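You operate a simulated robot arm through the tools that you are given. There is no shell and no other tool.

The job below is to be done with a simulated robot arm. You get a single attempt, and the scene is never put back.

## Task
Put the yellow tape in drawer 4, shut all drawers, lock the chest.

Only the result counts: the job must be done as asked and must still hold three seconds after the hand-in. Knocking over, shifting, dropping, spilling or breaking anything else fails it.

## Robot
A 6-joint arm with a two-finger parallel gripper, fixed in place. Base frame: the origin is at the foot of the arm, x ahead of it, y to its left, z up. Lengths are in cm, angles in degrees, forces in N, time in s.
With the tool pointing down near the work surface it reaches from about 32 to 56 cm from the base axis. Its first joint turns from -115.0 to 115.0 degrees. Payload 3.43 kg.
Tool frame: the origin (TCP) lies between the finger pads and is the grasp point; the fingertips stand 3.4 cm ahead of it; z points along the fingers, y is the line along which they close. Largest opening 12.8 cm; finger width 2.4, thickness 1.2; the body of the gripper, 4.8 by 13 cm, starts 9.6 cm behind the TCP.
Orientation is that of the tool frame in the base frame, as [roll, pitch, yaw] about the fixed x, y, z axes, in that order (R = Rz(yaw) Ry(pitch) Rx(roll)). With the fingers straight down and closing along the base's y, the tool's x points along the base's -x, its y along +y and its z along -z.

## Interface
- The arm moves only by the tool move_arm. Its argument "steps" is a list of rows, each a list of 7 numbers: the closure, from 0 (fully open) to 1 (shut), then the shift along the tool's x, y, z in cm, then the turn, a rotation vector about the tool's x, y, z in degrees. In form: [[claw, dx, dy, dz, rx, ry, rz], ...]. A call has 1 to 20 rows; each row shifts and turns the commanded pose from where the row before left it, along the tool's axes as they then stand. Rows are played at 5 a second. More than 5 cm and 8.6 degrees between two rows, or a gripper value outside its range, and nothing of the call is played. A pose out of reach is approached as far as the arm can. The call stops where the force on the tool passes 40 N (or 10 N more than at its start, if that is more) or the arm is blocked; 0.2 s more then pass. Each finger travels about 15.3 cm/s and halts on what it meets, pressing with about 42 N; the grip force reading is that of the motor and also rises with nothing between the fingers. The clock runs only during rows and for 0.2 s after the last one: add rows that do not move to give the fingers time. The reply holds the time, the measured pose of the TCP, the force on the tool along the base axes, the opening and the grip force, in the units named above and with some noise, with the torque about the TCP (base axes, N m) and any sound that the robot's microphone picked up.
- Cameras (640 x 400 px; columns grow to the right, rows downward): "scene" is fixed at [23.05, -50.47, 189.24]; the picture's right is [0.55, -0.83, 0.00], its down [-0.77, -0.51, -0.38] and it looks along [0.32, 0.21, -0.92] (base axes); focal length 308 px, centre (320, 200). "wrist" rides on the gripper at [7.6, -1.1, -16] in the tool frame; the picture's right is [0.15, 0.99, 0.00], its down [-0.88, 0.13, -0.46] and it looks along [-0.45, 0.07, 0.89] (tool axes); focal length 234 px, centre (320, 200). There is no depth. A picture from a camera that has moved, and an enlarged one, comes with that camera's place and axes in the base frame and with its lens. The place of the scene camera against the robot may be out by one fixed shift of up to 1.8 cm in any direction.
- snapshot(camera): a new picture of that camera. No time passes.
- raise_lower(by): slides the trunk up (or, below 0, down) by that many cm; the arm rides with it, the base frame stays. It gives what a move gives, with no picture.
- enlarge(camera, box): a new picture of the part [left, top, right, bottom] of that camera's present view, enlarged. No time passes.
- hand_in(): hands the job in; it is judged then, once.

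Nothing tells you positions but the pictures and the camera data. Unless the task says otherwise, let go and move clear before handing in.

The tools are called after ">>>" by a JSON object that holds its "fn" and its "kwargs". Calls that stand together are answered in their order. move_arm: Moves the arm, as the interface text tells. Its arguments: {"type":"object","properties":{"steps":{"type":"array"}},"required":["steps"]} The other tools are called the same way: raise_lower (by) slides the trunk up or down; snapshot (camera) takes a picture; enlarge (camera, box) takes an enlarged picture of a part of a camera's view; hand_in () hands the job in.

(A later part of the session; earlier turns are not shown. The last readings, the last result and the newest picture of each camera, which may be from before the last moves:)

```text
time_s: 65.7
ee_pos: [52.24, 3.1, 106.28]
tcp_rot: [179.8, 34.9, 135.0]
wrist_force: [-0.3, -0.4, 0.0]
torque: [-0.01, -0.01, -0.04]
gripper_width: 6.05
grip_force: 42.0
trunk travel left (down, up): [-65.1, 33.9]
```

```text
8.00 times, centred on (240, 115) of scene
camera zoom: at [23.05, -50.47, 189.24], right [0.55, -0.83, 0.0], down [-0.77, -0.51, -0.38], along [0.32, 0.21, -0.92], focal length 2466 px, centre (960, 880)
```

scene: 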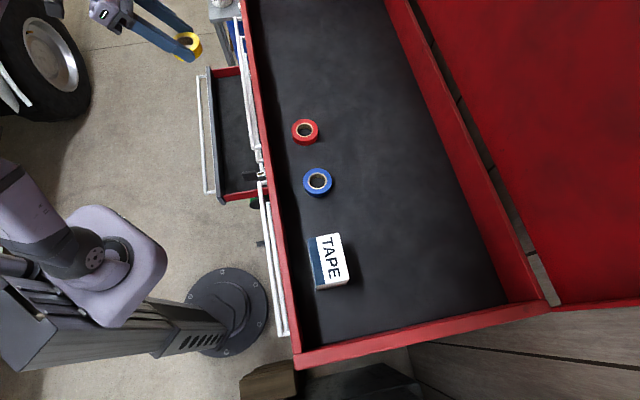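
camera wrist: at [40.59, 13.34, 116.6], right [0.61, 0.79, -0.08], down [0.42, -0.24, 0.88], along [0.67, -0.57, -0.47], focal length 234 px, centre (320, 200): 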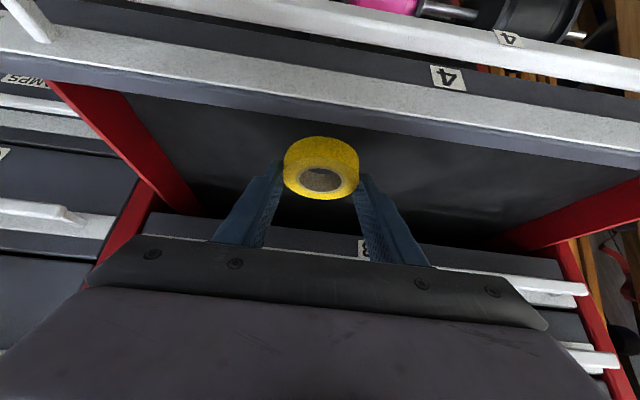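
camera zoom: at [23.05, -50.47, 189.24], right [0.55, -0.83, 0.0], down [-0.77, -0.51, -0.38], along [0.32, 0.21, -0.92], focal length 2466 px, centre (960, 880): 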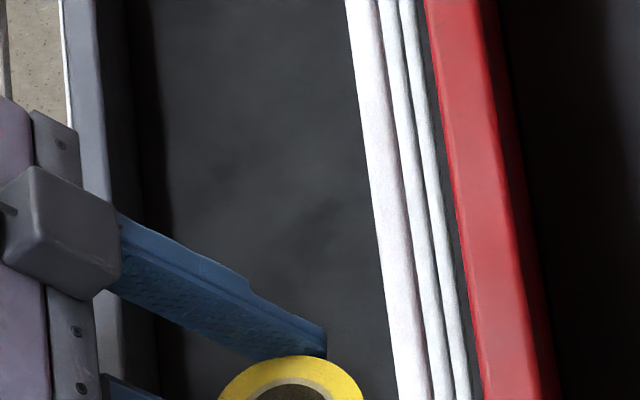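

No contact yet. I'll continue down in finer steps.

>>> {"fn": "move_arm", "kwargs": {"steps": [[0.75, 0.172, 0, 0.246, 0, 0, 0], [0.75, 0.172, 0, 0.246, 0, 0, 0], [0.75, 0.172, 0, 0.246, 0, 0, 0], [0.75, 0, 0, 0, 0, 0, 0]]}}

>>> {"fn": "enlarge", "kwargs": {"camera": "scene", "box": [210, 110, 270, 160]}}

```text
time_s: 66.7
ee_pos: [52.19, 3.26, 105.47]
tcp_rot: [179.7, 34.8, 135.0]
wrist_force: [0.0, 0.0, 0.2]
torque: [-0.03, -0.02, -0.02]
gripper_width: 6.02
grip_force: 41.7
trunk travel left (down, up): [-65.1, 33.9]
```

```text
8.00 times, centred on (240, 135) of scene
camera zoom: at [23.05, -50.47, 189.24], right [0.55, -0.83, 0.0], down [-0.77, -0.51, -0.38], along [0.32, 0.21, -0.92], focal length 2466 px, centre (960, 720)
```

zoom: 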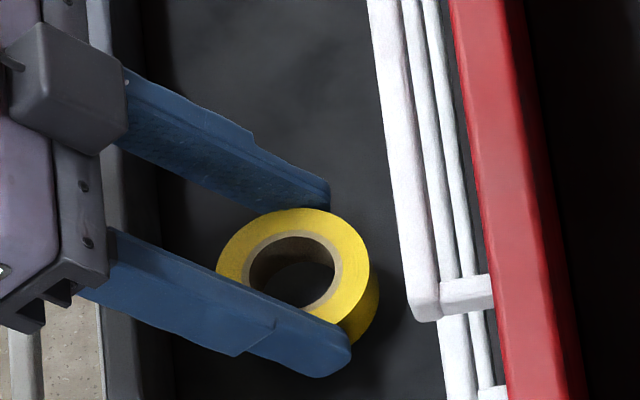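

>>> {"fn": "move_arm", "kwargs": {"steps": [[0.75, 0.143, 0, 0.205, 0, 0, 0], [0.75, 0.143, 0, 0.205, 0, 0, 0], [0.75, 0.143, 0, 0.205, 0, 0, 0], [0.75, 0, 0, 0, 0, 0, 0]]}}

>>> {"fn": "snapshot", "kwargs": {"camera": "wrist"}}

```text
time_s: 67.7
ee_pos: [52.4, 3.07, 104.65]
tcp_rot: [179.7, 34.9, 135.0]
wrist_force: [-0.5, 0.1, -0.4]
torque: [0.02, 0.03, -0.01]
gripper_width: 6.05
grip_force: 42.2
trunk travel left (down, up): [-65.1, 33.9]
```

```text
taken
camera wrist: at [40.71, 13.2, 113.49], right [0.61, 0.79, -0.08], down [0.42, -0.24, 0.88], along [0.67, -0.57, -0.47], focal length 234 px, centre (320, 200)
```

wrist: 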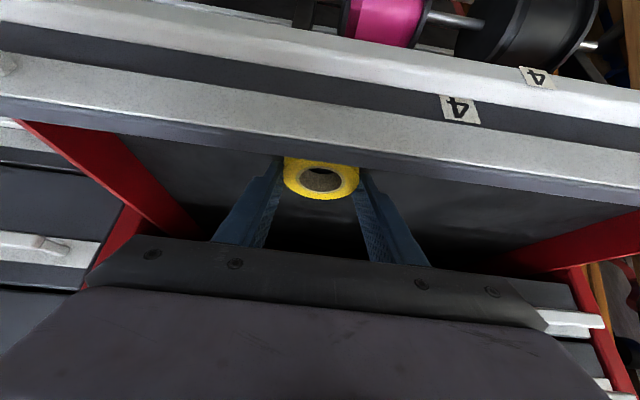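

Still no contact at z 104.65 and everything has clearance. I'll continue down.

>>> {"fn": "move_arm", "kwargs": {"steps": [[0.75, 0.143, 0, 0.205, 0, 0, 0], [0.75, 0.143, 0, 0.205, 0, 0, 0], [0.75, 0.143, 0, 0.205, 0, 0, 0], [0.75, 0, 0, 0, 0, 0, 0]]}}

>>> {"fn": "enlarge", "kwargs": {"camera": "scene", "box": [210, 110, 270, 160]}}

```text
time_s: 68.7
ee_pos: [52.31, 3.09, 104.18]
tcp_rot: [179.5, 35.1, 134.9]
wrist_force: [1.4, 0.3, 12.7]
torque: [-0.17, 0.26, 0.04]
gripper_width: 6.06
grip_force: 41.9
trunk travel left (down, up): [-65.1, 33.9]
```

```text
8.00 times, centred on (240, 135) of scene
camera zoom: at [23.05, -50.47, 189.24], right [0.55, -0.83, 0.0], down [-0.77, -0.51, -0.38], along [0.32, 0.21, -0.92], focal length 2466 px, centre (960, 720)
```

zoom: 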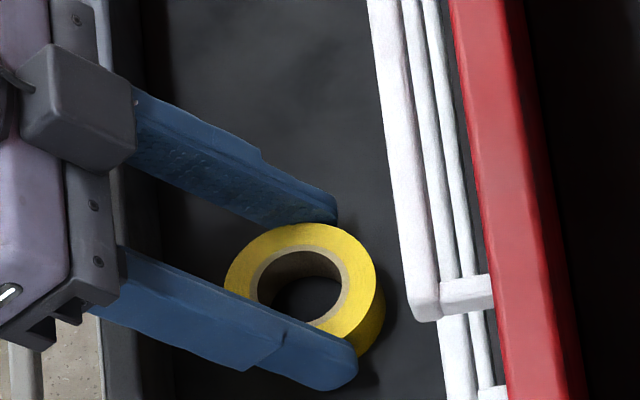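

The roll is resting on the drawer floor (12.7 N contact). I'll ease the pressure, open the fingers and lift straight up.

>>> {"fn": "move_arm", "kwargs": {"steps": [[0.75, -0.172, 0, -0.246, 0, 0, 0], [0.5, 0, 0, 0, 0, 0, 0], [0.4, 0, 0, 0, 0, 0, 0], [0.35, 0, 0, 0, 0, 0, 0], [0.35, 0, 0, 0, 0, 0, 0], [0.35, -0.574, 0, -0.819, 0, 0, 0], [0.35, -1.148, 0, -1.638, 0, 0, 0], [0.35, -1.72, 0, -2.457, 0, 0, 0], [0.35, -1.72, 0, -2.457, 0, 0, 0]]}}

>>> {"fn": "snapshot", "kwargs": {"camera": "wrist"}}

>>> {"fn": "enlarge", "kwargs": {"camera": "scene", "box": [180, 60, 280, 220]}}

```text
time_s: 70.7
ee_pos: [52.2, 3.23, 113.25]
tcp_rot: [179.8, 34.8, 135.1]
wrist_force: [0.9, 0.3, -0.7]
torque: [0.02, 0.02, 0.02]
gripper_width: 8.32
grip_force: 0.0
trunk travel left (down, up): [-65.1, 33.9]
```

```text
taken
camera wrist: at [40.56, 13.27, 122.05], right [0.61, 0.79, -0.08], down [0.42, -0.24, 0.88], along [0.67, -0.57, -0.47], focal length 234 px, centre (320, 200)
```

wrist: 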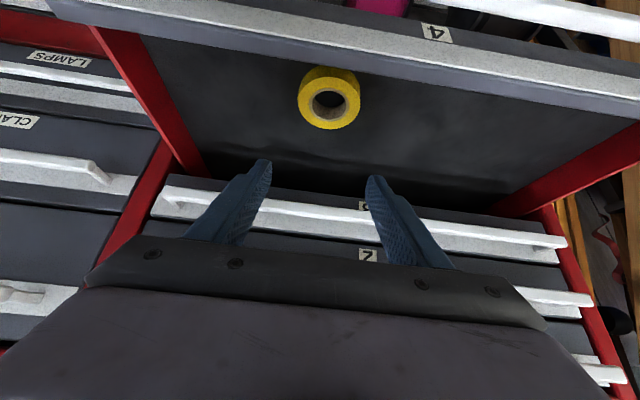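

```text
2.50 times, centred on (230, 140) of scene
camera zoom: at [23.05, -50.47, 189.24], right [0.55, -0.83, 0.0], down [-0.77, -0.51, -0.38], along [0.32, 0.21, -0.92], focal length 770 px, centre (545, 350)
```

zoom: 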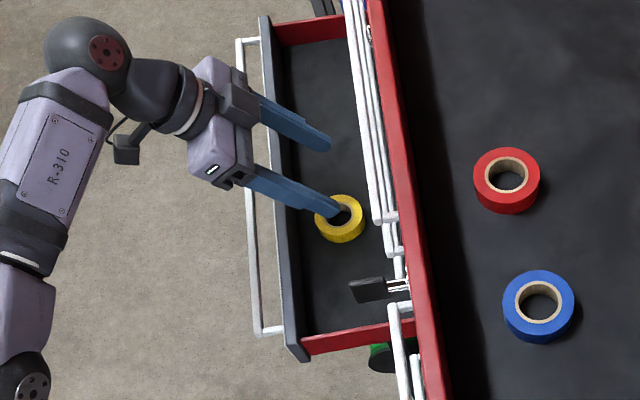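

The tape sits flat in drawer 4. Next I'll close the drawer. First I'll raise slightly to clear its front panel.

>>> {"fn": "raise_lower", "kwargs": {"by": 4}}

```text
time_s: 71.5
ee_pos: [52.26, 3.14, 117.13]
tcp_rot: [179.6, 34.8, 135.1]
wrist_force: [0.4, 0.5, 1.3]
torque: [-0.01, 0.01, -0.01]
gripper_width: 8.32
grip_force: 0.0
trunk travel left (down, up): [-69.1, 29.9]
```

The gripper is clear above the drawer at z 117. Now I'll move back toward the robot and left, closing the fingers, to get in front of the handle.

>>> {"fn": "move_arm", "kwargs": {"steps": [[0.5, 2.88, 1.3, -2.02, 0, 0, 0], [0.8, 2.88, 1.3, -2.02, 0, 0, 0], [1, 2.88, 1.3, -2.02, 0, 0, 0], [1, 2.88, 1.3, -2.02, 0, 0, 0], [1, 2.88, 1.3, -2.02, 0, 0, 0]]}}

>>> {"fn": "snapshot", "kwargs": {"camera": "wrist"}}

>>> {"fn": "snapshot", "kwargs": {"camera": "scene"}}

```text
time_s: 72.7
ee_pos: [44.27, 20.28, 117.3]
tcp_rot: [179.7, 34.9, 135.0]
wrist_force: [-0.6, -1.0, 0.0]
torque: [0.02, 0.02, -0.01]
gripper_width: 0.01
grip_force: 32.8
trunk travel left (down, up): [-69.1, 29.9]
```

```text
taken
camera wrist: at [32.59, 30.32, 126.16], right [0.61, 0.79, -0.08], down [0.42, -0.24, 0.88], along [0.67, -0.57, -0.47], focal length 234 px, centre (320, 200)
```

wrist: 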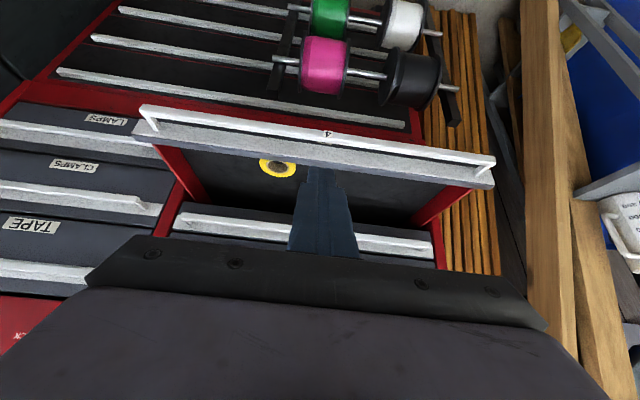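

```text
taken
```

scene: 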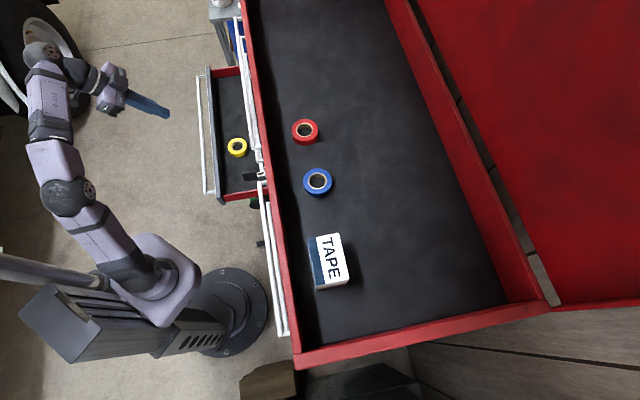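

The tape is clearly in drawer 4 and the gripper is in front of the handle. I'll tilt the tool toward horizontal for an end-on push.

>>> {"fn": "move_arm", "kwargs": {"steps": [[1, 0, 0, 0, 0, -8, 0], [1, 0, 0, 0, 0, -8, 0], [1, 0, 0, 0, 0, -8, 0], [1, 0, 0, 0, 0, -8, 0], [1, 0, 0, 0, 0, -8, 0]]}}

```text
time_s: 73.9
ee_pos: [44.23, 20.25, 117.28]
tcp_rot: [178.9, 74.8, 134.2]
wrist_force: [-0.6, -0.3, -0.2]
torque: [0.0, 0.0, -0.01]
gripper_width: 0.01
grip_force: 32.9
trunk travel left (down, up): [-69.1, 29.9]
```

The tool is at 75° tilt, and I'll lower the trunk so the fingertips meet the handle's height.

>>> {"fn": "raise_lower", "kwargs": {"by": -12.2}}

>>> {"fn": "snapshot", "kwargs": {"camera": "wrist"}}

>>> {"fn": "snapshot", "kwargs": {"camera": "scene"}}

```text
time_s: 75.5
ee_pos: [44.25, 20.09, 105.2]
tcp_rot: [179.0, 74.7, 134.2]
wrist_force: [-0.3, 0.4, -0.4]
torque: [0.0, -0.01, -0.01]
gripper_width: 0.0
grip_force: 32.9
trunk travel left (down, up): [-56.9, 42.1]
```

```text
taken
camera wrist: at [31.17, 31.73, 102.03], right [0.67, 0.73, -0.14], down [-0.06, 0.24, 0.97], along [0.74, -0.64, 0.2], focal length 234 px, centre (320, 200)
```

wrist: 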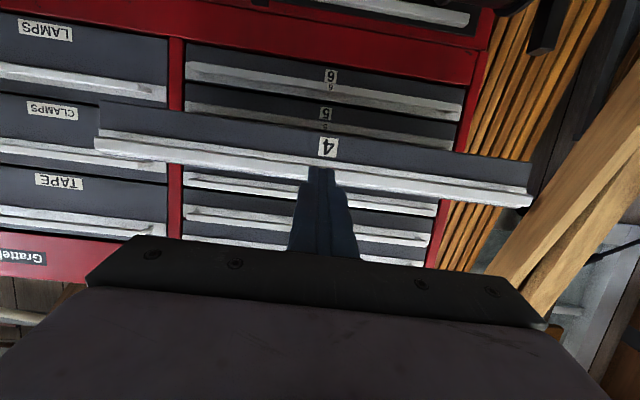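

```text
taken
```

scene: 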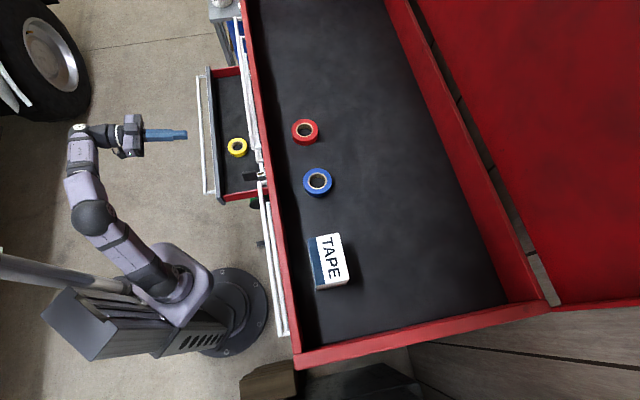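

The fingertips line up with handle 4's bar. I'll push slowly toward the chest.

>>> {"fn": "move_arm", "kwargs": {"steps": [[1, -0.311, 0, 1.159, 0, 0, 0], [1, -0.311, 0, 1.159, 0, 0, 0], [1, -0.311, 0, 1.159, 0, 0, 0], [1, -0.311, 0, 1.159, 0, 0, 0], [1, -0.311, 0, 1.159, 0, 0, 0], [1, -0.311, 0, 1.159, 0, 0, 0], [1, -0.311, 0, 1.159, 0, 0, 0]]}}

>>> {"fn": "snapshot", "kwargs": {"camera": "wrist"}}

>>> {"fn": "snapshot", "kwargs": {"camera": "scene"}}

```text
time_s: 77.1
ee_pos: [50.15, 14.27, 105.02]
tcp_rot: [178.8, 74.8, 134.1]
wrist_force: [0.4, -0.6, -0.1]
torque: [-0.03, 0.01, 0.03]
gripper_width: 0.01
grip_force: 32.6
trunk travel left (down, up): [-56.9, 42.1]
```

```text
taken
camera wrist: at [37.14, 25.83, 101.96], right [0.67, 0.73, -0.14], down [-0.06, 0.24, 0.97], along [0.74, -0.64, 0.2], focal length 234 px, centre (320, 200)
```

wrist: 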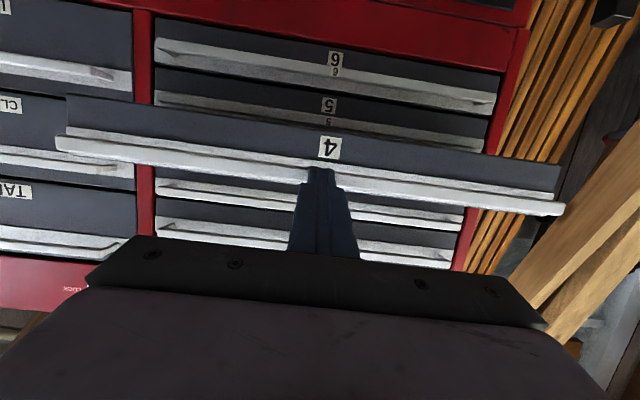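

```text
taken
```

scene: 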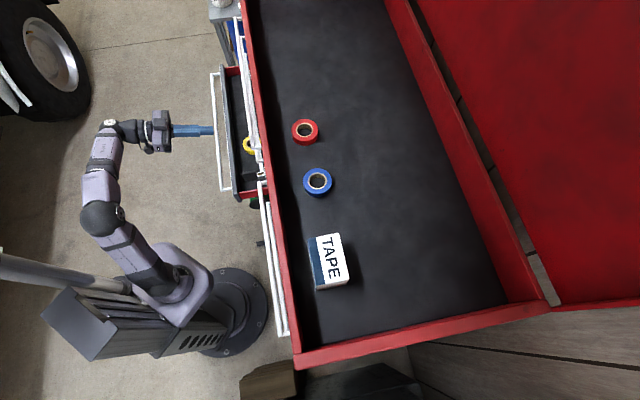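

Drawer 4 is moving in with the tape riding along. I'll continue pushing.

>>> {"fn": "move_arm", "kwargs": {"steps": [[1, -0.311, 0, 1.159, 0, 0, 0], [1, -0.311, 0, 1.159, 0, 0, 0], [1, -0.311, 0, 1.159, 0, 0, 0], [1, -0.311, 0, 1.159, 0, 0, 0], [1, -0.311, 0, 1.159, 0, 0, 0], [1, -0.311, 0, 1.159, 0, 0, 0], [1, -0.311, 0, 1.159, 0, 0, 0], [1, -0.311, 0, 1.159, 0, 0, 0], [1, -0.311, 0, 1.159, 0, 0, 0]]}}

>>> {"fn": "snapshot", "kwargs": {"camera": "wrist"}}

>>> {"fn": "snapshot", "kwargs": {"camera": "scene"}}

```text
time_s: 79.1
ee_pos: [57.95, 6.64, 105.12]
tcp_rot: [179.1, 74.8, 134.2]
wrist_force: [0.5, 0.9, 0.0]
torque: [0.03, -0.02, 0.02]
gripper_width: 0.0
grip_force: 33.0
trunk travel left (down, up): [-56.9, 42.1]
```

```text
taken
camera wrist: at [44.89, 18.16, 102.02], right [0.67, 0.73, -0.14], down [-0.06, 0.24, 0.97], along [0.74, -0.64, 0.2], focal length 234 px, centre (320, 200)
```

wrist: 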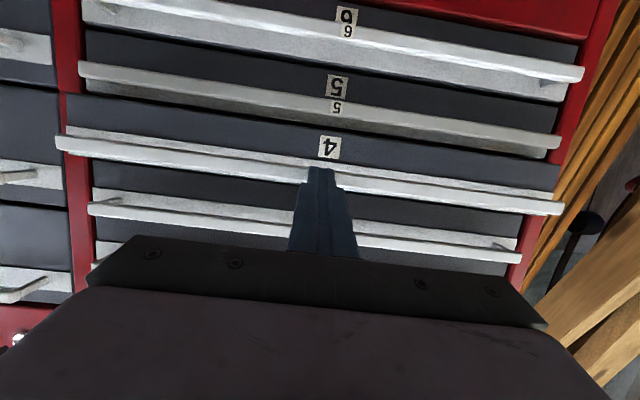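

```text
taken
```

scene: 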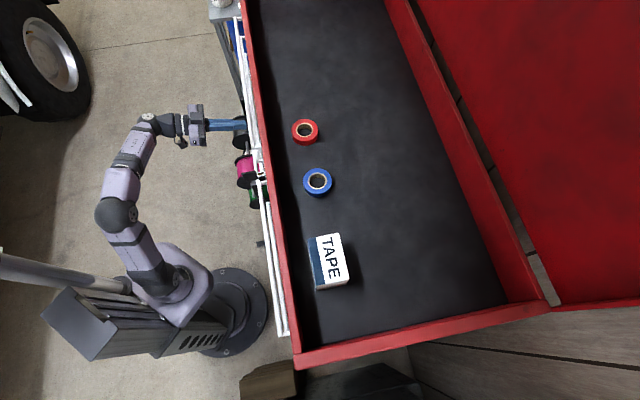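

The drawer is nearly closed. I'll push the last few centimetres in finer steps until it meets its stop.

>>> {"fn": "move_arm", "kwargs": {"steps": [[1, -0.155, 0, 0.58, 0, 0, 0], [1, -0.155, 0, 0.58, 0, 0, 0], [1, -0.155, 0, 0.58, 0, 0, 0], [1, -0.13, 0, 0.483, 0, 0, 0], [1, -0.13, 0, 0.483, 0, 0, 0], [1, 0, 0, 0, 0, 0, 0]]}}

>>> {"fn": "snapshot", "kwargs": {"camera": "wrist"}}

```text
time_s: 80.5
ee_pos: [59.85, 4.76, 105.1]
tcp_rot: [179.0, 74.8, 134.3]
wrist_force: [-2.3, 0.3, -1.6]
torque: [0.04, 0.03, -0.07]
gripper_width: 0.0
grip_force: 32.5
trunk travel left (down, up): [-56.9, 42.1]
```

```text
taken
camera wrist: at [46.77, 16.26, 101.93], right [0.67, 0.73, -0.14], down [-0.06, 0.24, 0.97], along [0.74, -0.64, 0.2], focal length 234 px, centre (320, 200)
```

wrist: 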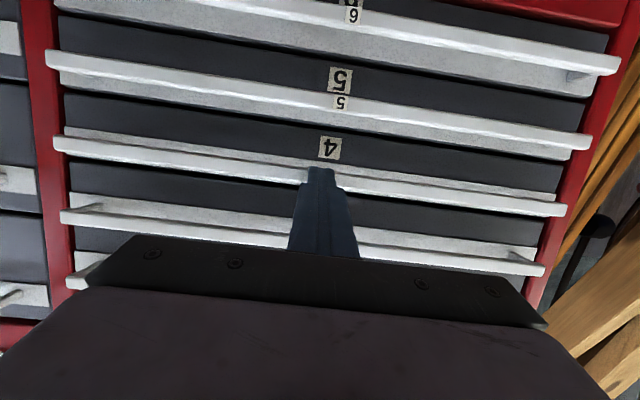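

>>> {"fn": "move_arm", "kwargs": {"steps": [[1, -0.078, 0, 0.29, 0, 0, 0], [1, -0.078, 0, 0.29, 0, 0, 0], [1, -0.078, 0, 0.29, 0, 0, 0], [1, 0, 0, 0, 0, 0, 0]]}}

>>> {"fn": "snapshot", "kwargs": {"camera": "wrist"}}

```text
time_s: 81.2
ee_pos: [59.94, 4.82, 105.0]
tcp_rot: [178.6, 74.6, 133.9]
wrist_force: [-21.3, 11.6, 3.1]
torque: [-0.11, 0.09, -0.31]
gripper_width: 0.01
grip_force: 33.2
trunk travel left (down, up): [-56.9, 42.1]
stopped in row 3: the force on the tool passed its limit at 43 N (the readings are from after the stop); the commanded pose is now the measured one
```

```text
taken
camera wrist: at [46.78, 16.25, 102.07], right [0.67, 0.73, -0.13], down [-0.06, 0.23, 0.97], along [0.74, -0.64, 0.2], focal length 234 px, centre (320, 200)
```

wrist: 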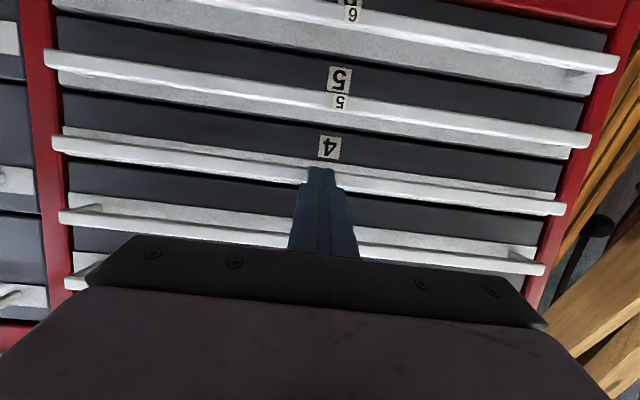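

Drawer 4 hit its stop at 43 N and is flush with its neighbours, so all drawers are shut. I'll back away, level the tool and roll -90° in preparation for the key.

>>> {"fn": "move_arm", "kwargs": {"steps": [[1, 1.04, 0, -3.86, 0, 0, 0], [1, 1.04, 0, -3.86, 0, 0, 0], [1, 0, 0, 0, 0, -7.7, 0], [1, 0, 0, 0, 0, -7.7, 0], [1, 0, 0, 0, 0, 0, -8.2], [1, 0, 0, 0, 0, 0, -8.2], [1, 0, 0, 0, 0, 0, -8.2], [1, 0, 0, 0, 0, 0, -8.2], [1, 0, 0, 0, 0, 0, -8.2], [1, 0, 0, 0, 0, 0, -8.2], [1, 0, 0, 0, 0, 0, -8.2], [1, 0, 0, 0, 0, 0, -8.2], [1, 0, 0, 0, 0, 0, -8.2], [1, 0, 0, 0, 0, 0, -8.2], [1, 0, 0, 0, 0, 0, -8]]}}

>>> {"fn": "snapshot", "kwargs": {"camera": "wrist"}}

>>> {"fn": "snapshot", "kwargs": {"camera": "scene"}}

```text
time_s: 84.4
ee_pos: [54.75, 10.01, 104.87]
tcp_rot: [-90.3, 0.1, -134.9]
wrist_force: [-0.1, 0.4, 0.2]
torque: [0.01, 0.03, -0.01]
gripper_width: 0.0
grip_force: 33.0
trunk travel left (down, up): [-56.9, 42.1]
```

```text
taken
camera wrist: at [38.0, 15.99, 106.12], right [-0.1, -0.1, -0.99], down [0.3, 0.95, -0.13], along [0.95, -0.31, -0.07], focal length 234 px, centre (320, 200)
```

wrist: 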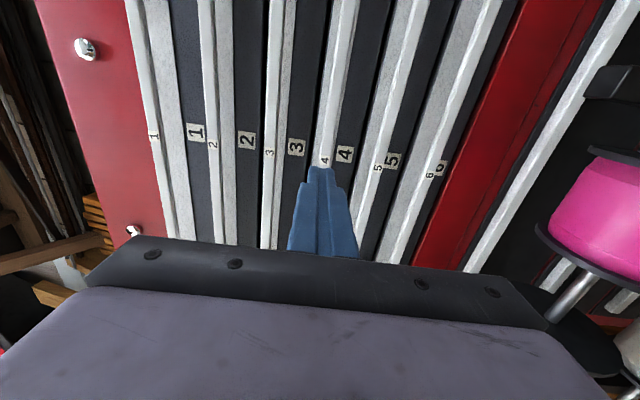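

```text
taken
```

scene: 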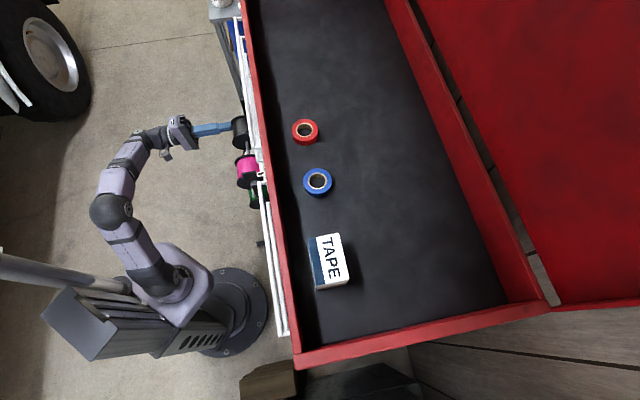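

All handles line up evenly, so drawer 4 is closed. I'll continue the roll another -90°, which puts the camera on top of the gripper.

>>> {"fn": "move_arm", "kwargs": {"steps": [[1, 0, 0, 0, 0, 0, -8.2], [1, 0, 0, 0, 0, 0, -8.2], [1, 0, 0, 0, 0, 0, -8.2], [1, 0, 0, 0, 0, 0, -8.2], [1, 0, 0, 0, 0, 0, -8.2], [1, 0, 0, 0, 0, 0, -8.2], [0.9, 0, 0, 0, 0, 0, -8.2], [0.8, 0, 0, 0, 0, 0, -8.2], [0.7, 0, 0, 0, 0, 0, -8.2], [0.7, 0, 0, 0, 0, 0, -8.2], [0.7, 0, 0, 0, 0, 0, -8]]}}

>>> {"fn": "snapshot", "kwargs": {"camera": "wrist"}}

>>> {"fn": "snapshot", "kwargs": {"camera": "scene"}}

```text
time_s: 86.8
ee_pos: [54.66, 10.05, 104.91]
tcp_rot: [-157.5, -89.8, -67.2]
wrist_force: [-0.9, 0.3, -0.1]
torque: [0.03, 0.0, 0.0]
gripper_width: 3.83
grip_force: 0.0
trunk travel left (down, up): [-56.9, 42.1]
```

```text
taken
camera wrist: at [44.15, 22.13, 112.57], right [-0.7, -0.7, 0.15], down [-0.42, 0.23, -0.88], along [0.58, -0.67, -0.45], focal length 234 px, centre (320, 200)
```

wrist: 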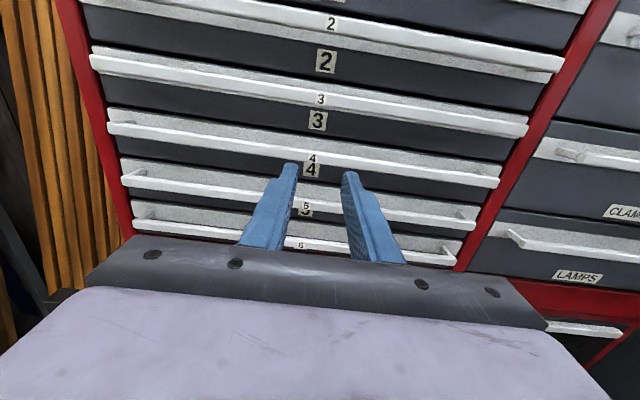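

```text
taken
```

scene: 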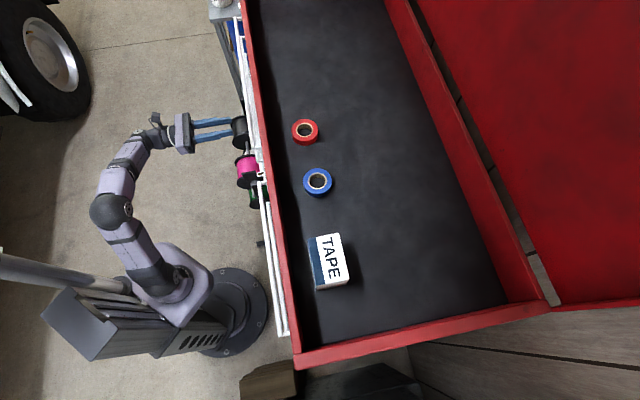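

The roll works, giving an upright view. I'll move diagonally right and up at a safe distance from the front, toward the key.

>>> {"fn": "move_arm", "kwargs": {"steps": [[0.7, 2.4, 3.3, 0, 0, 0, 0], [0.7, 2.4, 3.3, 0, 0, 0, 0], [0.7, 2.4, 3.3, 0, 0, 0, 0], [0.7, 2.4, 3.3, 0, 0, 0, 0], [0.7, 2.4, 3.3, 0, 0, 0, 0], [0.7, 2.4, 3.3, 0, 0, 0, 0], [0.7, 2.4, 3.3, 0, 0, 0, 0]]}}

>>> {"fn": "snapshot", "kwargs": {"camera": "wrist"}}

>>> {"fn": "snapshot", "kwargs": {"camera": "scene"}}

```text
time_s: 88.4
ee_pos: [43.15, -2.57, 121.97]
tcp_rot: [-140.6, -89.8, -84.4]
wrist_force: [0.9, -0.4, 0.6]
torque: [0.0, 0.02, -0.03]
gripper_width: 3.85
grip_force: 0.1
out of reach, approached as far as the arm can: row 6, 7
trunk travel left (down, up): [-56.9, 42.1]
```

```text
taken
camera wrist: at [32.57, 9.56, 129.59], right [-0.7, -0.7, 0.14], down [-0.41, 0.23, -0.88], along [0.58, -0.67, -0.45], focal length 234 px, centre (320, 200)
```

wrist: 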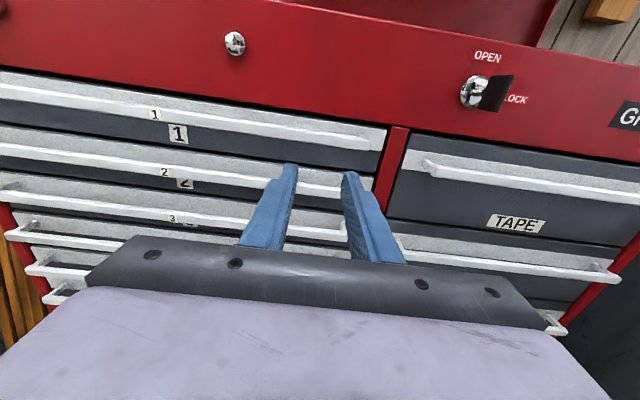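

```text
taken
```

scene: 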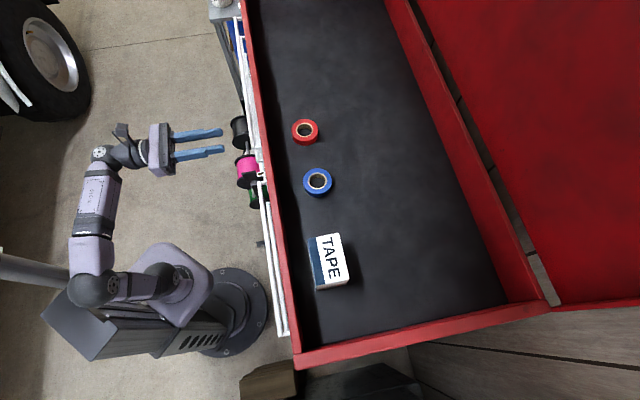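

The arm can't go further right in this posture, but I now have a clear view of the key. I'll zoom in on it.

>>> {"fn": "enlarge", "kwargs": {"camera": "wrist", "box": [440, 40, 560, 130]}}

>>> {"fn": "enlarge", "kwargs": {"camera": "scene", "box": [230, 150, 290, 200]}}

```text
4.44 times, centred on (500, 85) of wrist
camera zoom: at [32.57, 9.56, 129.59], right [-0.7, -0.7, 0.14], down [-0.41, 0.23, -0.88], along [0.58, -0.67, -0.45], focal length 1041 px, centre (-480, 711)
```

zoom: 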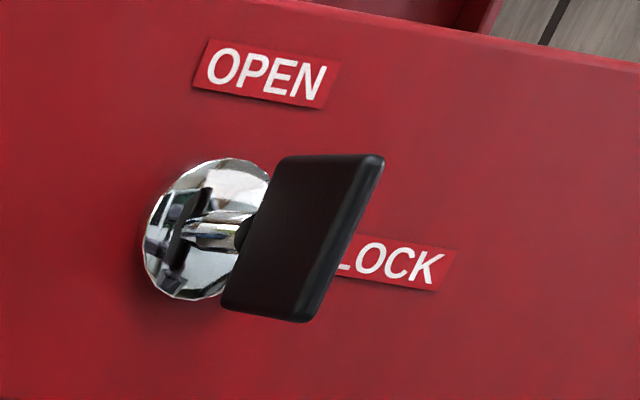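

```text
8.00 times, centred on (260, 175) of scene
camera zoom: at [23.05, -50.47, 189.24], right [0.55, -0.83, 0.0], down [-0.77, -0.51, -0.38], along [0.32, 0.21, -0.92], focal length 2466 px, centre (800, 400)
```

zoom: 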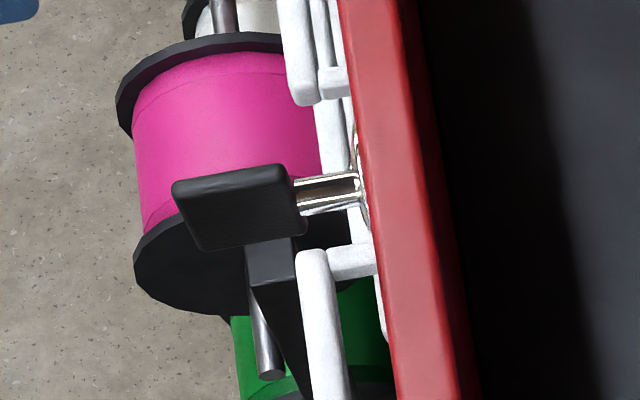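

The key is a black plate, vertical at OPEN, centred near left 11.9, depth 42.4, z 130.9. It is easiest to reach from above, so I'll return the wrist to its original roll in the open area first.

>>> {"fn": "move_arm", "kwargs": {"steps": [[0.9, -2.4, -3.3, 0, 0, 0, 0], [1, -2.4, -3.3, 0, 0, 0, 0], [1, -2.4, -3.3, 0, 0, 0, 0], [1, -2.4, -3.3, 0, 0, 0, 0], [1, 0, 0, 0, 0, 0, 8.2], [1, 0, 0, 0, 0, 0, 8.2], [1, 0, 0, 0, 0, 0, 8.2], [1, 0, 0, 0, 0, 0, 8.2], [1, 0, 0, 0, 0, 0, 8.2], [1, 0, 0, 0, 0, 0, 8.2], [1, 0, 0, 0, 0, 0, 8.2], [1, 0, 0, 0, 0, 0, 8.2], [1, 0, 0, 0, 0, 0, 8.2], [1, 0, 0, 0, 0, 0, 8.2], [1, 0, 0, 0, 0, 0, 8]]}}

```text
time_s: 91.6
ee_pos: [52.22, 6.74, 112.51]
tcp_rot: [-90.3, 0.3, -134.8]
wrist_force: [-0.6, 0.0, 0.3]
torque: [-0.01, 0.02, -0.04]
gripper_width: 0.0
grip_force: 33.4
trunk travel left (down, up): [-56.9, 42.1]
```

The tool is at roll -90°, depth 32, left 41.7, z 112.5. I'll continue the other 90° back to the original roll.

>>> {"fn": "move_arm", "kwargs": {"steps": [[1, 0, 0, 0, 0, 0, 8.2], [1, 0, 0, 0, 0, 0, 8.2], [1, 0, 0, 0, 0, 0, 8.2], [1, 0, 0, 0, 0, 0, 8.2], [1, 0, 0, 0, 0, 0, 8.2], [1, 0, 0, 0, 0, 0, 8.2], [1, 0, 0, 0, 0, 0, 8.2], [1, 0, 0, 0, 0, 0, 8.2], [1, 0, 0, 0, 0, 0, 8.2], [1, 0, 0, 0, 0, 0, 8.2], [1, 0, 0, 0, 0, 0, 8]]}}

>>> {"fn": "snapshot", "kwargs": {"camera": "scene"}}

```text
time_s: 94.0
ee_pos: [52.28, 6.64, 112.42]
tcp_rot: [112.9, 89.6, 68.2]
wrist_force: [-0.1, 0.3, -0.3]
torque: [0.03, -0.01, 0.01]
gripper_width: 0.0
grip_force: 33.3
trunk travel left (down, up): [-56.9, 42.1]
```

```text
taken
```

scene: 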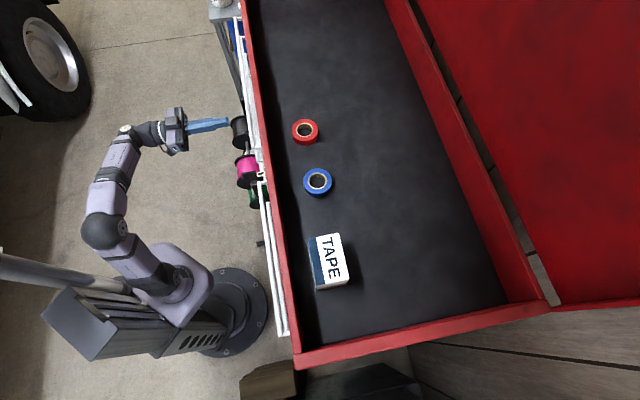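

I'm back at the original roll. I'll raise the trunk so the arm can come down onto the key from above.

>>> {"fn": "raise_lower", "kwargs": {"by": 34}}

```text
time_s: 97.3
ee_pos: [52.33, 6.61, 146.42]
tcp_rot: [126.1, 89.7, 81.4]
wrist_force: [0.6, -0.3, 0.3]
torque: [-0.01, 0.0, 0.01]
gripper_width: 0.0
grip_force: 33.0
trunk travel left (down, up): [-90.9, 8.1]
```

>>> {"fn": "move_arm", "kwargs": {"steps": [[1, 2, 0, 0, 0, 8, 0], [1, 2, 0, 0, 0, 8, 0], [1, 2, 0, 0, 0, 8, 0], [1, 0, 0, 0, 0, 8, 0], [1, 0, 0, 0, 0, 8, 0], [1, 0, -4, 0, 0, 0, 0], [1, 0, -4, 0, 0, 0, 0], [1, 0, -4, 0, 0, 0, 0]]}}

>>> {"fn": "snapshot", "kwargs": {"camera": "scene"}}

>>> {"fn": "snapshot", "kwargs": {"camera": "wrist"}}

```text
time_s: 99.1
ee_pos: [42.97, -1.45, 140.88]
tcp_rot: [179.5, 49.8, 135.0]
wrist_force: [-1.0, 0.2, 0.1]
torque: [0.05, 0.0, 0.05]
gripper_width: 0.01
grip_force: 32.9
trunk travel left (down, up): [-90.9, 8.1]
```

```text
taken
```

scene: 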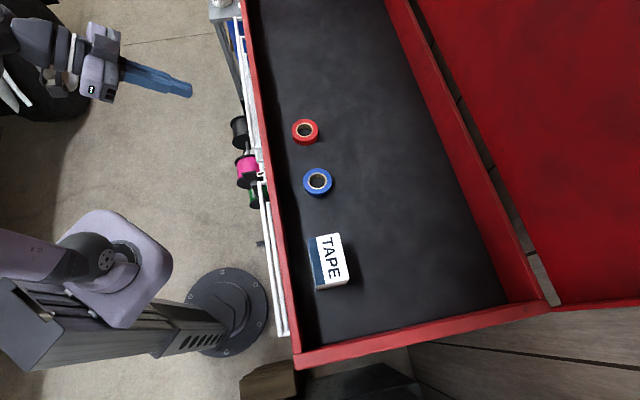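

```text
taken
camera wrist: at [30.06, 9.85, 145.4], right [0.63, 0.77, -0.11], down [0.24, -0.07, 0.97], along [0.74, -0.63, -0.23], focal length 234 px, centre (320, 200)
```

wrist: 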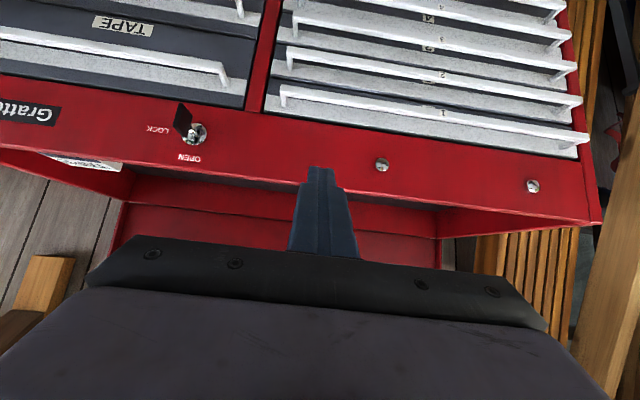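

Reach is fine here. I'll keep tilting to nearly vertical and shift right and forward, staying above the key.

>>> {"fn": "move_arm", "kwargs": {"steps": [[1, 0, 0, 0, 0, 8, 0], [1, 0, 0, 0, 0, 8, 0], [1, 0, 0, 0, 0, 8, 0], [1, 0, 0, 0, 0, 8, 0], [1, -2.1, -4, 0, 0, 0, 0], [1, -2.1, -4, 0, 0, 0, 0], [1, -2.1, -4, 0, 0, 0, 0]]}}

>>> {"fn": "snapshot", "kwargs": {"camera": "scene"}}

>>> {"fn": "snapshot", "kwargs": {"camera": "wrist"}}

```text
time_s: 100.7
ee_pos: [39.09, -14.06, 142.38]
tcp_rot: [179.8, 17.7, 135.3]
wrist_force: [-0.3, -1.3, 0.0]
torque: [0.08, -0.02, 0.04]
gripper_width: 0.01
grip_force: 33.3
trunk travel left (down, up): [-90.9, 8.1]
```

```text
taken
```

scene: 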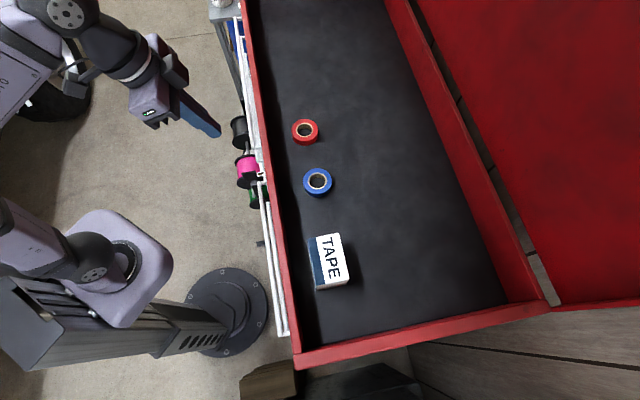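

```text
taken
camera wrist: at [29.73, -6.24, 155.32], right [0.6, 0.8, -0.04], down [0.59, -0.4, 0.7], along [0.55, -0.44, -0.71], focal length 234 px, centre (320, 200)
```

wrist: 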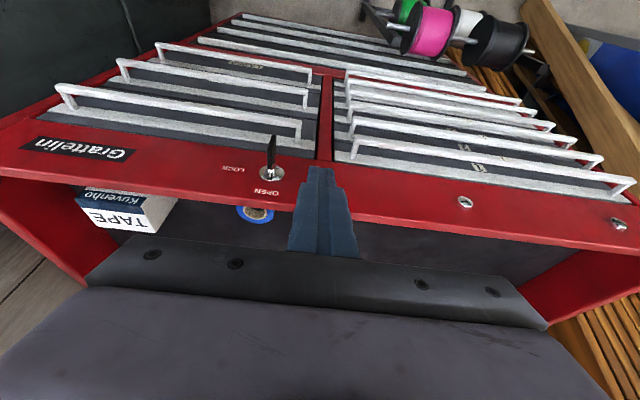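

Good, the key is visible just ahead and to the right. I'll zoom in to measure it accurately from here.

>>> {"fn": "enlarge", "kwargs": {"camera": "wrist", "box": [230, 120, 310, 210]}}

>>> {"fn": "enlarge", "kwargs": {"camera": "scene", "box": [190, 110, 290, 190]}}

```text
4.44 times, centred on (270, 165) of wrist
camera zoom: at [29.73, -6.24, 155.32], right [0.6, 0.8, -0.04], down [0.59, -0.4, 0.7], along [0.55, -0.44, -0.71], focal length 1041 px, centre (542, 356)
```

zoom: 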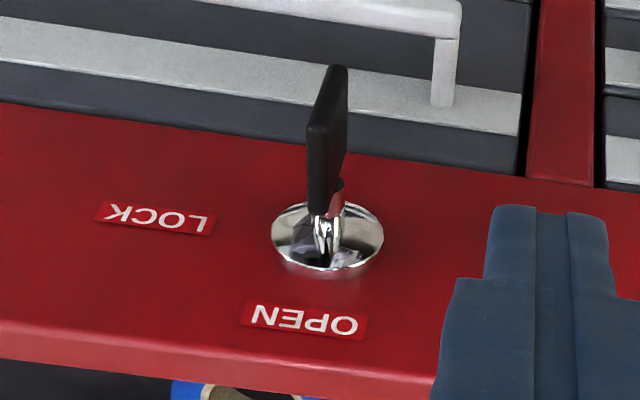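

```text
5.00 times, centred on (240, 150) of scene
camera zoom: at [23.05, -50.47, 189.24], right [0.55, -0.83, 0.0], down [-0.77, -0.51, -0.38], along [0.32, 0.21, -0.92], focal length 1541 px, centre (720, 450)
```

zoom: 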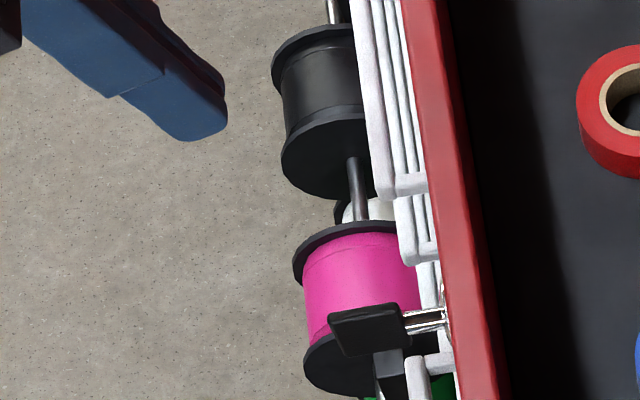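

Key measured: axis at left 12.15, z 130.95, with the plate spanning depth 40.8–43.6 and z 129.4–132.5. I'll turn it clockwise with the closed fingertips from above: push its top to the right, then press down. First I'll raise the trunk the remaining height.

>>> {"fn": "raise_lower", "kwargs": {"by": 8}}

```text
time_s: 101.9
ee_pos: [39.39, -13.86, 150.38]
tcp_rot: [179.8, 17.8, 135.2]
wrist_force: [0.6, -1.3, -0.3]
torque: [0.0, -0.01, -0.01]
gripper_width: 0.0
grip_force: 32.9
trunk travel left (down, up): [-98.9, 0.1]
```

>>> {"fn": "move_arm", "kwargs": {"steps": [[1, 0.92, 0, 2.86, 0, 0, 0], [1, 0.92, 0, 2.86, 0, 0, 0], [1, 0, 0, 0, 0, 5.9, 0], [1, 0, 0, 0, 0, 5.9, 0], [1, 0, 0, 0, 0, 5.9, 0]]}}

>>> {"fn": "snapshot", "kwargs": {"camera": "wrist"}}

>>> {"fn": "enlarge", "kwargs": {"camera": "scene", "box": [190, 110, 290, 190]}}

```text
time_s: 103.1
ee_pos: [39.31, -13.83, 144.1]
tcp_rot: [179.8, 0.0, 135.2]
wrist_force: [0.5, -0.7, 0.0]
torque: [0.01, 0.02, 0.0]
gripper_width: 0.0
grip_force: 32.8
trunk travel left (down, up): [-98.9, 0.1]
```

```text
taken
camera wrist: at [33.21, -9.37, 160.24], right [0.59, 0.81, 0.0], down [0.72, -0.53, 0.46], along [0.37, -0.27, -0.89], focal length 234 px, centre (320, 200)
```

wrist: 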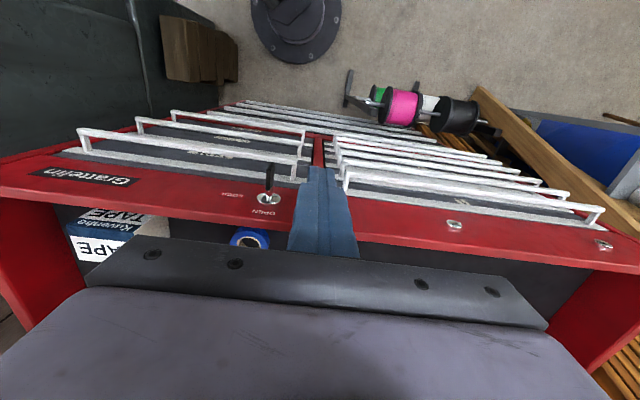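

```text
5.00 times, centred on (240, 150) of scene
camera zoom: at [23.05, -50.47, 189.24], right [0.55, -0.83, 0.0], down [-0.77, -0.51, -0.38], along [0.32, 0.21, -0.92], focal length 1541 px, centre (720, 450)
```

zoom: 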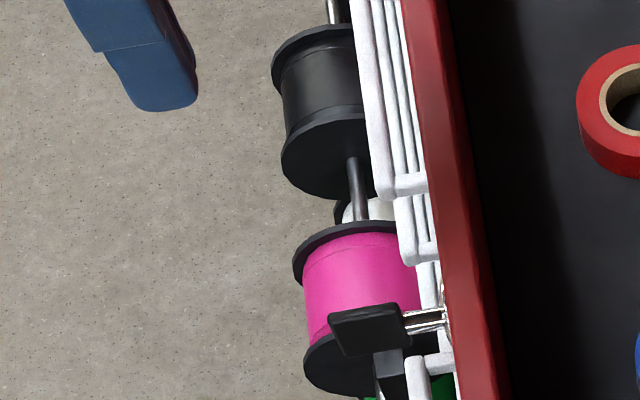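

The tool is vertical, left of and above the key. I'll move forward and lower the fingertips beside the key's upper left face.

>>> {"fn": "move_arm", "kwargs": {"steps": [[1, -2.35, -1.6, 0, 0, 0, 0], [1, -2.35, -1.6, 0, 0, 0, 0], [1, 0, 0, 2.5, 0, 0, 0], [1, 0, 0, 2.5, 0, 0, 0], [1, 0, 0, 1.5, 0, 0, 0], [1, 0, 0, 1, 0, 0, 0]]}}

>>> {"fn": "enlarge", "kwargs": {"camera": "wrist", "box": [200, 120, 400, 270]}}

>>> {"fn": "enlarge", "kwargs": {"camera": "scene", "box": [210, 120, 300, 200]}}

```text
time_s: 104.5
ee_pos: [40.35, -19.56, 136.88]
tcp_rot: [179.8, 0.2, 135.2]
wrist_force: [-0.8, -0.5, -0.5]
torque: [-0.01, -0.02, 0.0]
gripper_width: 0.0
grip_force: 33.0
trunk travel left (down, up): [-98.9, 0.1]
```

```text
2.67 times, centred on (300, 195) of wrist
camera zoom: at [34.22, -14.94, 152.8], right [0.59, 0.81, 0.0], down [0.71, -0.53, 0.46], along [0.37, -0.27, -0.89], focal length 624 px, centre (373, 213)
```

zoom: 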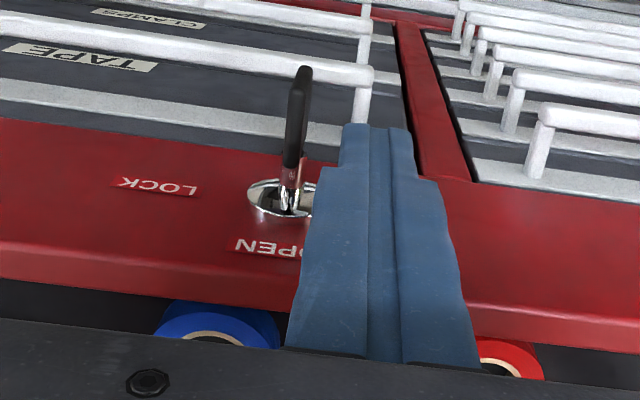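

```text
5.00 times, centred on (255, 160) of scene
camera zoom: at [23.05, -50.47, 189.24], right [0.55, -0.83, 0.0], down [-0.77, -0.51, -0.38], along [0.32, 0.21, -0.92], focal length 1541 px, centre (645, 400)
```

zoom: 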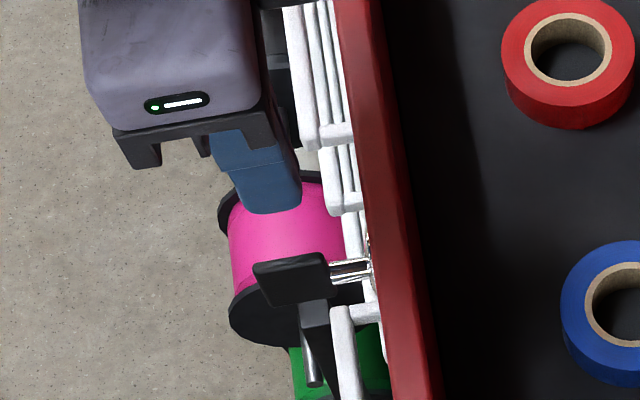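

The fingertips are just left of the key and about 1 cm above its top. I'll lower 1.5 cm and start pushing right in small steps.

>>> {"fn": "move_arm", "kwargs": {"steps": [[1, 0, 0, 0.8, 0, 0, 0], [1, 0, 0, 0.75, 0, 0, 0], [1, 0, -0.4, 0, 0, 0, 0], [1, 0, -0.4, 0, 0, 0, 0], [1, 0, -0.3, 0, 0, 0, 0]]}}

>>> {"fn": "enlarge", "kwargs": {"camera": "wrist", "box": [200, 120, 400, 270]}}

>>> {"fn": "enlarge", "kwargs": {"camera": "scene", "box": [210, 120, 300, 200]}}

```text
time_s: 105.7
ee_pos: [39.61, -20.11, 135.35]
tcp_rot: [179.8, 0.2, 135.3]
wrist_force: [-0.2, 0.0, -0.2]
torque: [0.0, 0.03, 0.0]
gripper_width: 0.0
grip_force: 32.5
trunk travel left (down, up): [-98.9, 0.1]
```

```text
2.67 times, centred on (300, 195) of wrist
camera zoom: at [33.38, -15.65, 151.23], right [0.59, 0.81, 0.0], down [0.71, -0.53, 0.46], along [0.37, -0.27, -0.89], focal length 624 px, centre (373, 213)
```

zoom: 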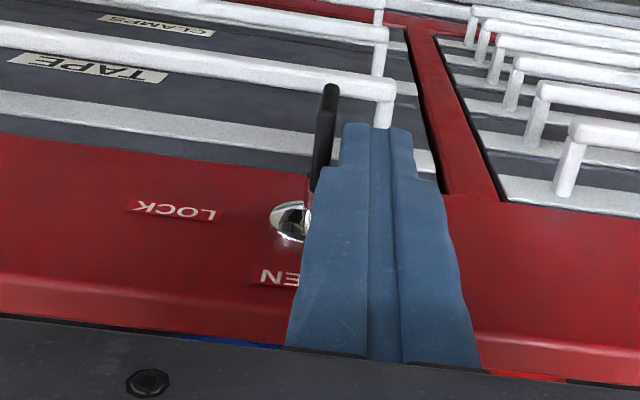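

```text
5.00 times, centred on (255, 160) of scene
camera zoom: at [23.05, -50.47, 189.24], right [0.55, -0.83, 0.0], down [-0.77, -0.51, -0.38], along [0.32, 0.21, -0.92], focal length 1541 px, centre (645, 400)
```

zoom: 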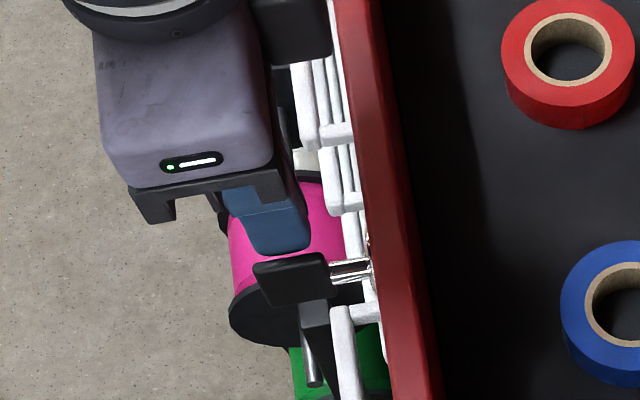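

Nearly touching the key's left face. I'll push right in small steps.

>>> {"fn": "move_arm", "kwargs": {"steps": [[1, 0, -0.25, 0, 0, 0, 0], [1, 0, -0.25, 0, 0, 0, 0], [1, 0, -0.25, 0, 0, 0, 0], [1, 0, -0.25, 0, 0, 0, 0], [1, 0, 0, 0, 0, 0, 0]]}}

>>> {"fn": "enlarge", "kwargs": {"camera": "wrist", "box": [200, 120, 400, 270]}}

>>> {"fn": "enlarge", "kwargs": {"camera": "scene", "box": [210, 120, 300, 200]}}

```text
time_s: 106.9
ee_pos: [38.84, -20.76, 135.34]
tcp_rot: [179.8, 0.1, 135.2]
wrist_force: [-0.5, 0.4, -0.1]
torque: [-0.01, 0.01, -0.01]
gripper_width: 0.0
grip_force: 33.2
trunk travel left (down, up): [-98.9, 0.1]
```

```text
2.67 times, centred on (300, 195) of wrist
camera zoom: at [32.72, -16.31, 151.23], right [0.59, 0.81, 0.0], down [0.72, -0.53, 0.46], along [0.37, -0.27, -0.89], focal length 624 px, centre (373, 213)
```

zoom: 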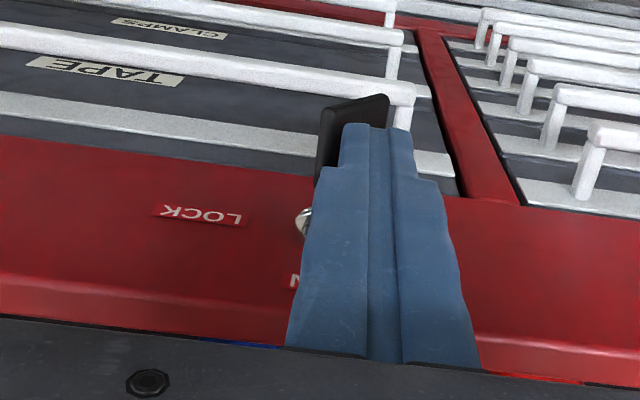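

```text
5.00 times, centred on (255, 160) of scene
camera zoom: at [23.05, -50.47, 189.24], right [0.55, -0.83, 0.0], down [-0.77, -0.51, -0.38], along [0.32, 0.21, -0.92], focal length 1541 px, centre (645, 400)
```

zoom: 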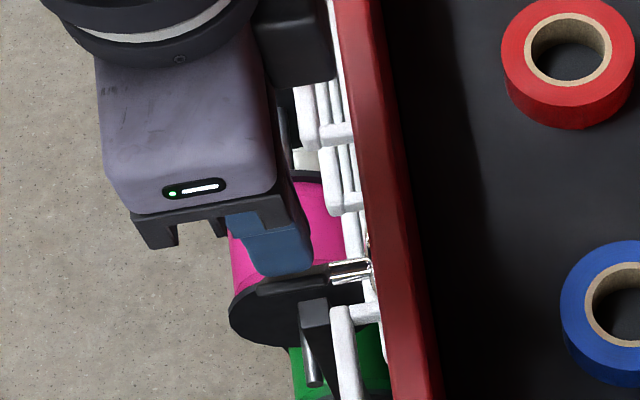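

The key is turning clockwise with almost no resistance. I'll continue along an arc, right and slightly down.

>>> {"fn": "move_arm", "kwargs": {"steps": [[1, 0, -0.3, 0, 0, 0, 0], [1, 0, -0.33, 0.15, 0, 0, 0], [1, 0, -0.4, 0.15, 0, 0, 0], [1, 0, 0, 0, 0, 0, 0]]}}

>>> {"fn": "enlarge", "kwargs": {"camera": "wrist", "box": [200, 120, 400, 270]}}

>>> {"fn": "enlarge", "kwargs": {"camera": "scene", "box": [210, 120, 300, 200]}}

```text
time_s: 107.9
ee_pos: [38.06, -21.68, 135.01]
tcp_rot: [179.7, 0.2, 135.2]
wrist_force: [0.6, 0.1, 0.6]
torque: [0.01, -0.02, 0.03]
gripper_width: 0.0
grip_force: 33.1
trunk travel left (down, up): [-98.9, 0.1]
```

```text
2.67 times, centred on (300, 195) of wrist
camera zoom: at [31.9, -17.09, 150.99], right [0.59, 0.81, 0.0], down [0.72, -0.53, 0.46], along [0.37, -0.27, -0.89], focal length 624 px, centre (373, 213)
```

zoom: 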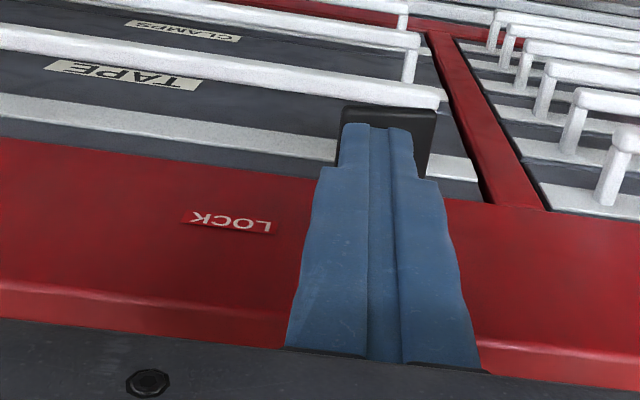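

```text
5.00 times, centred on (255, 160) of scene
camera zoom: at [23.05, -50.47, 189.24], right [0.55, -0.83, 0.0], down [-0.77, -0.51, -0.38], along [0.32, 0.21, -0.92], focal length 1541 px, centre (645, 400)
```

zoom: 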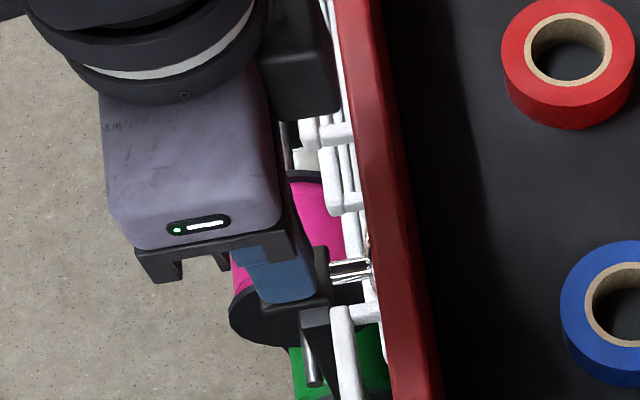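

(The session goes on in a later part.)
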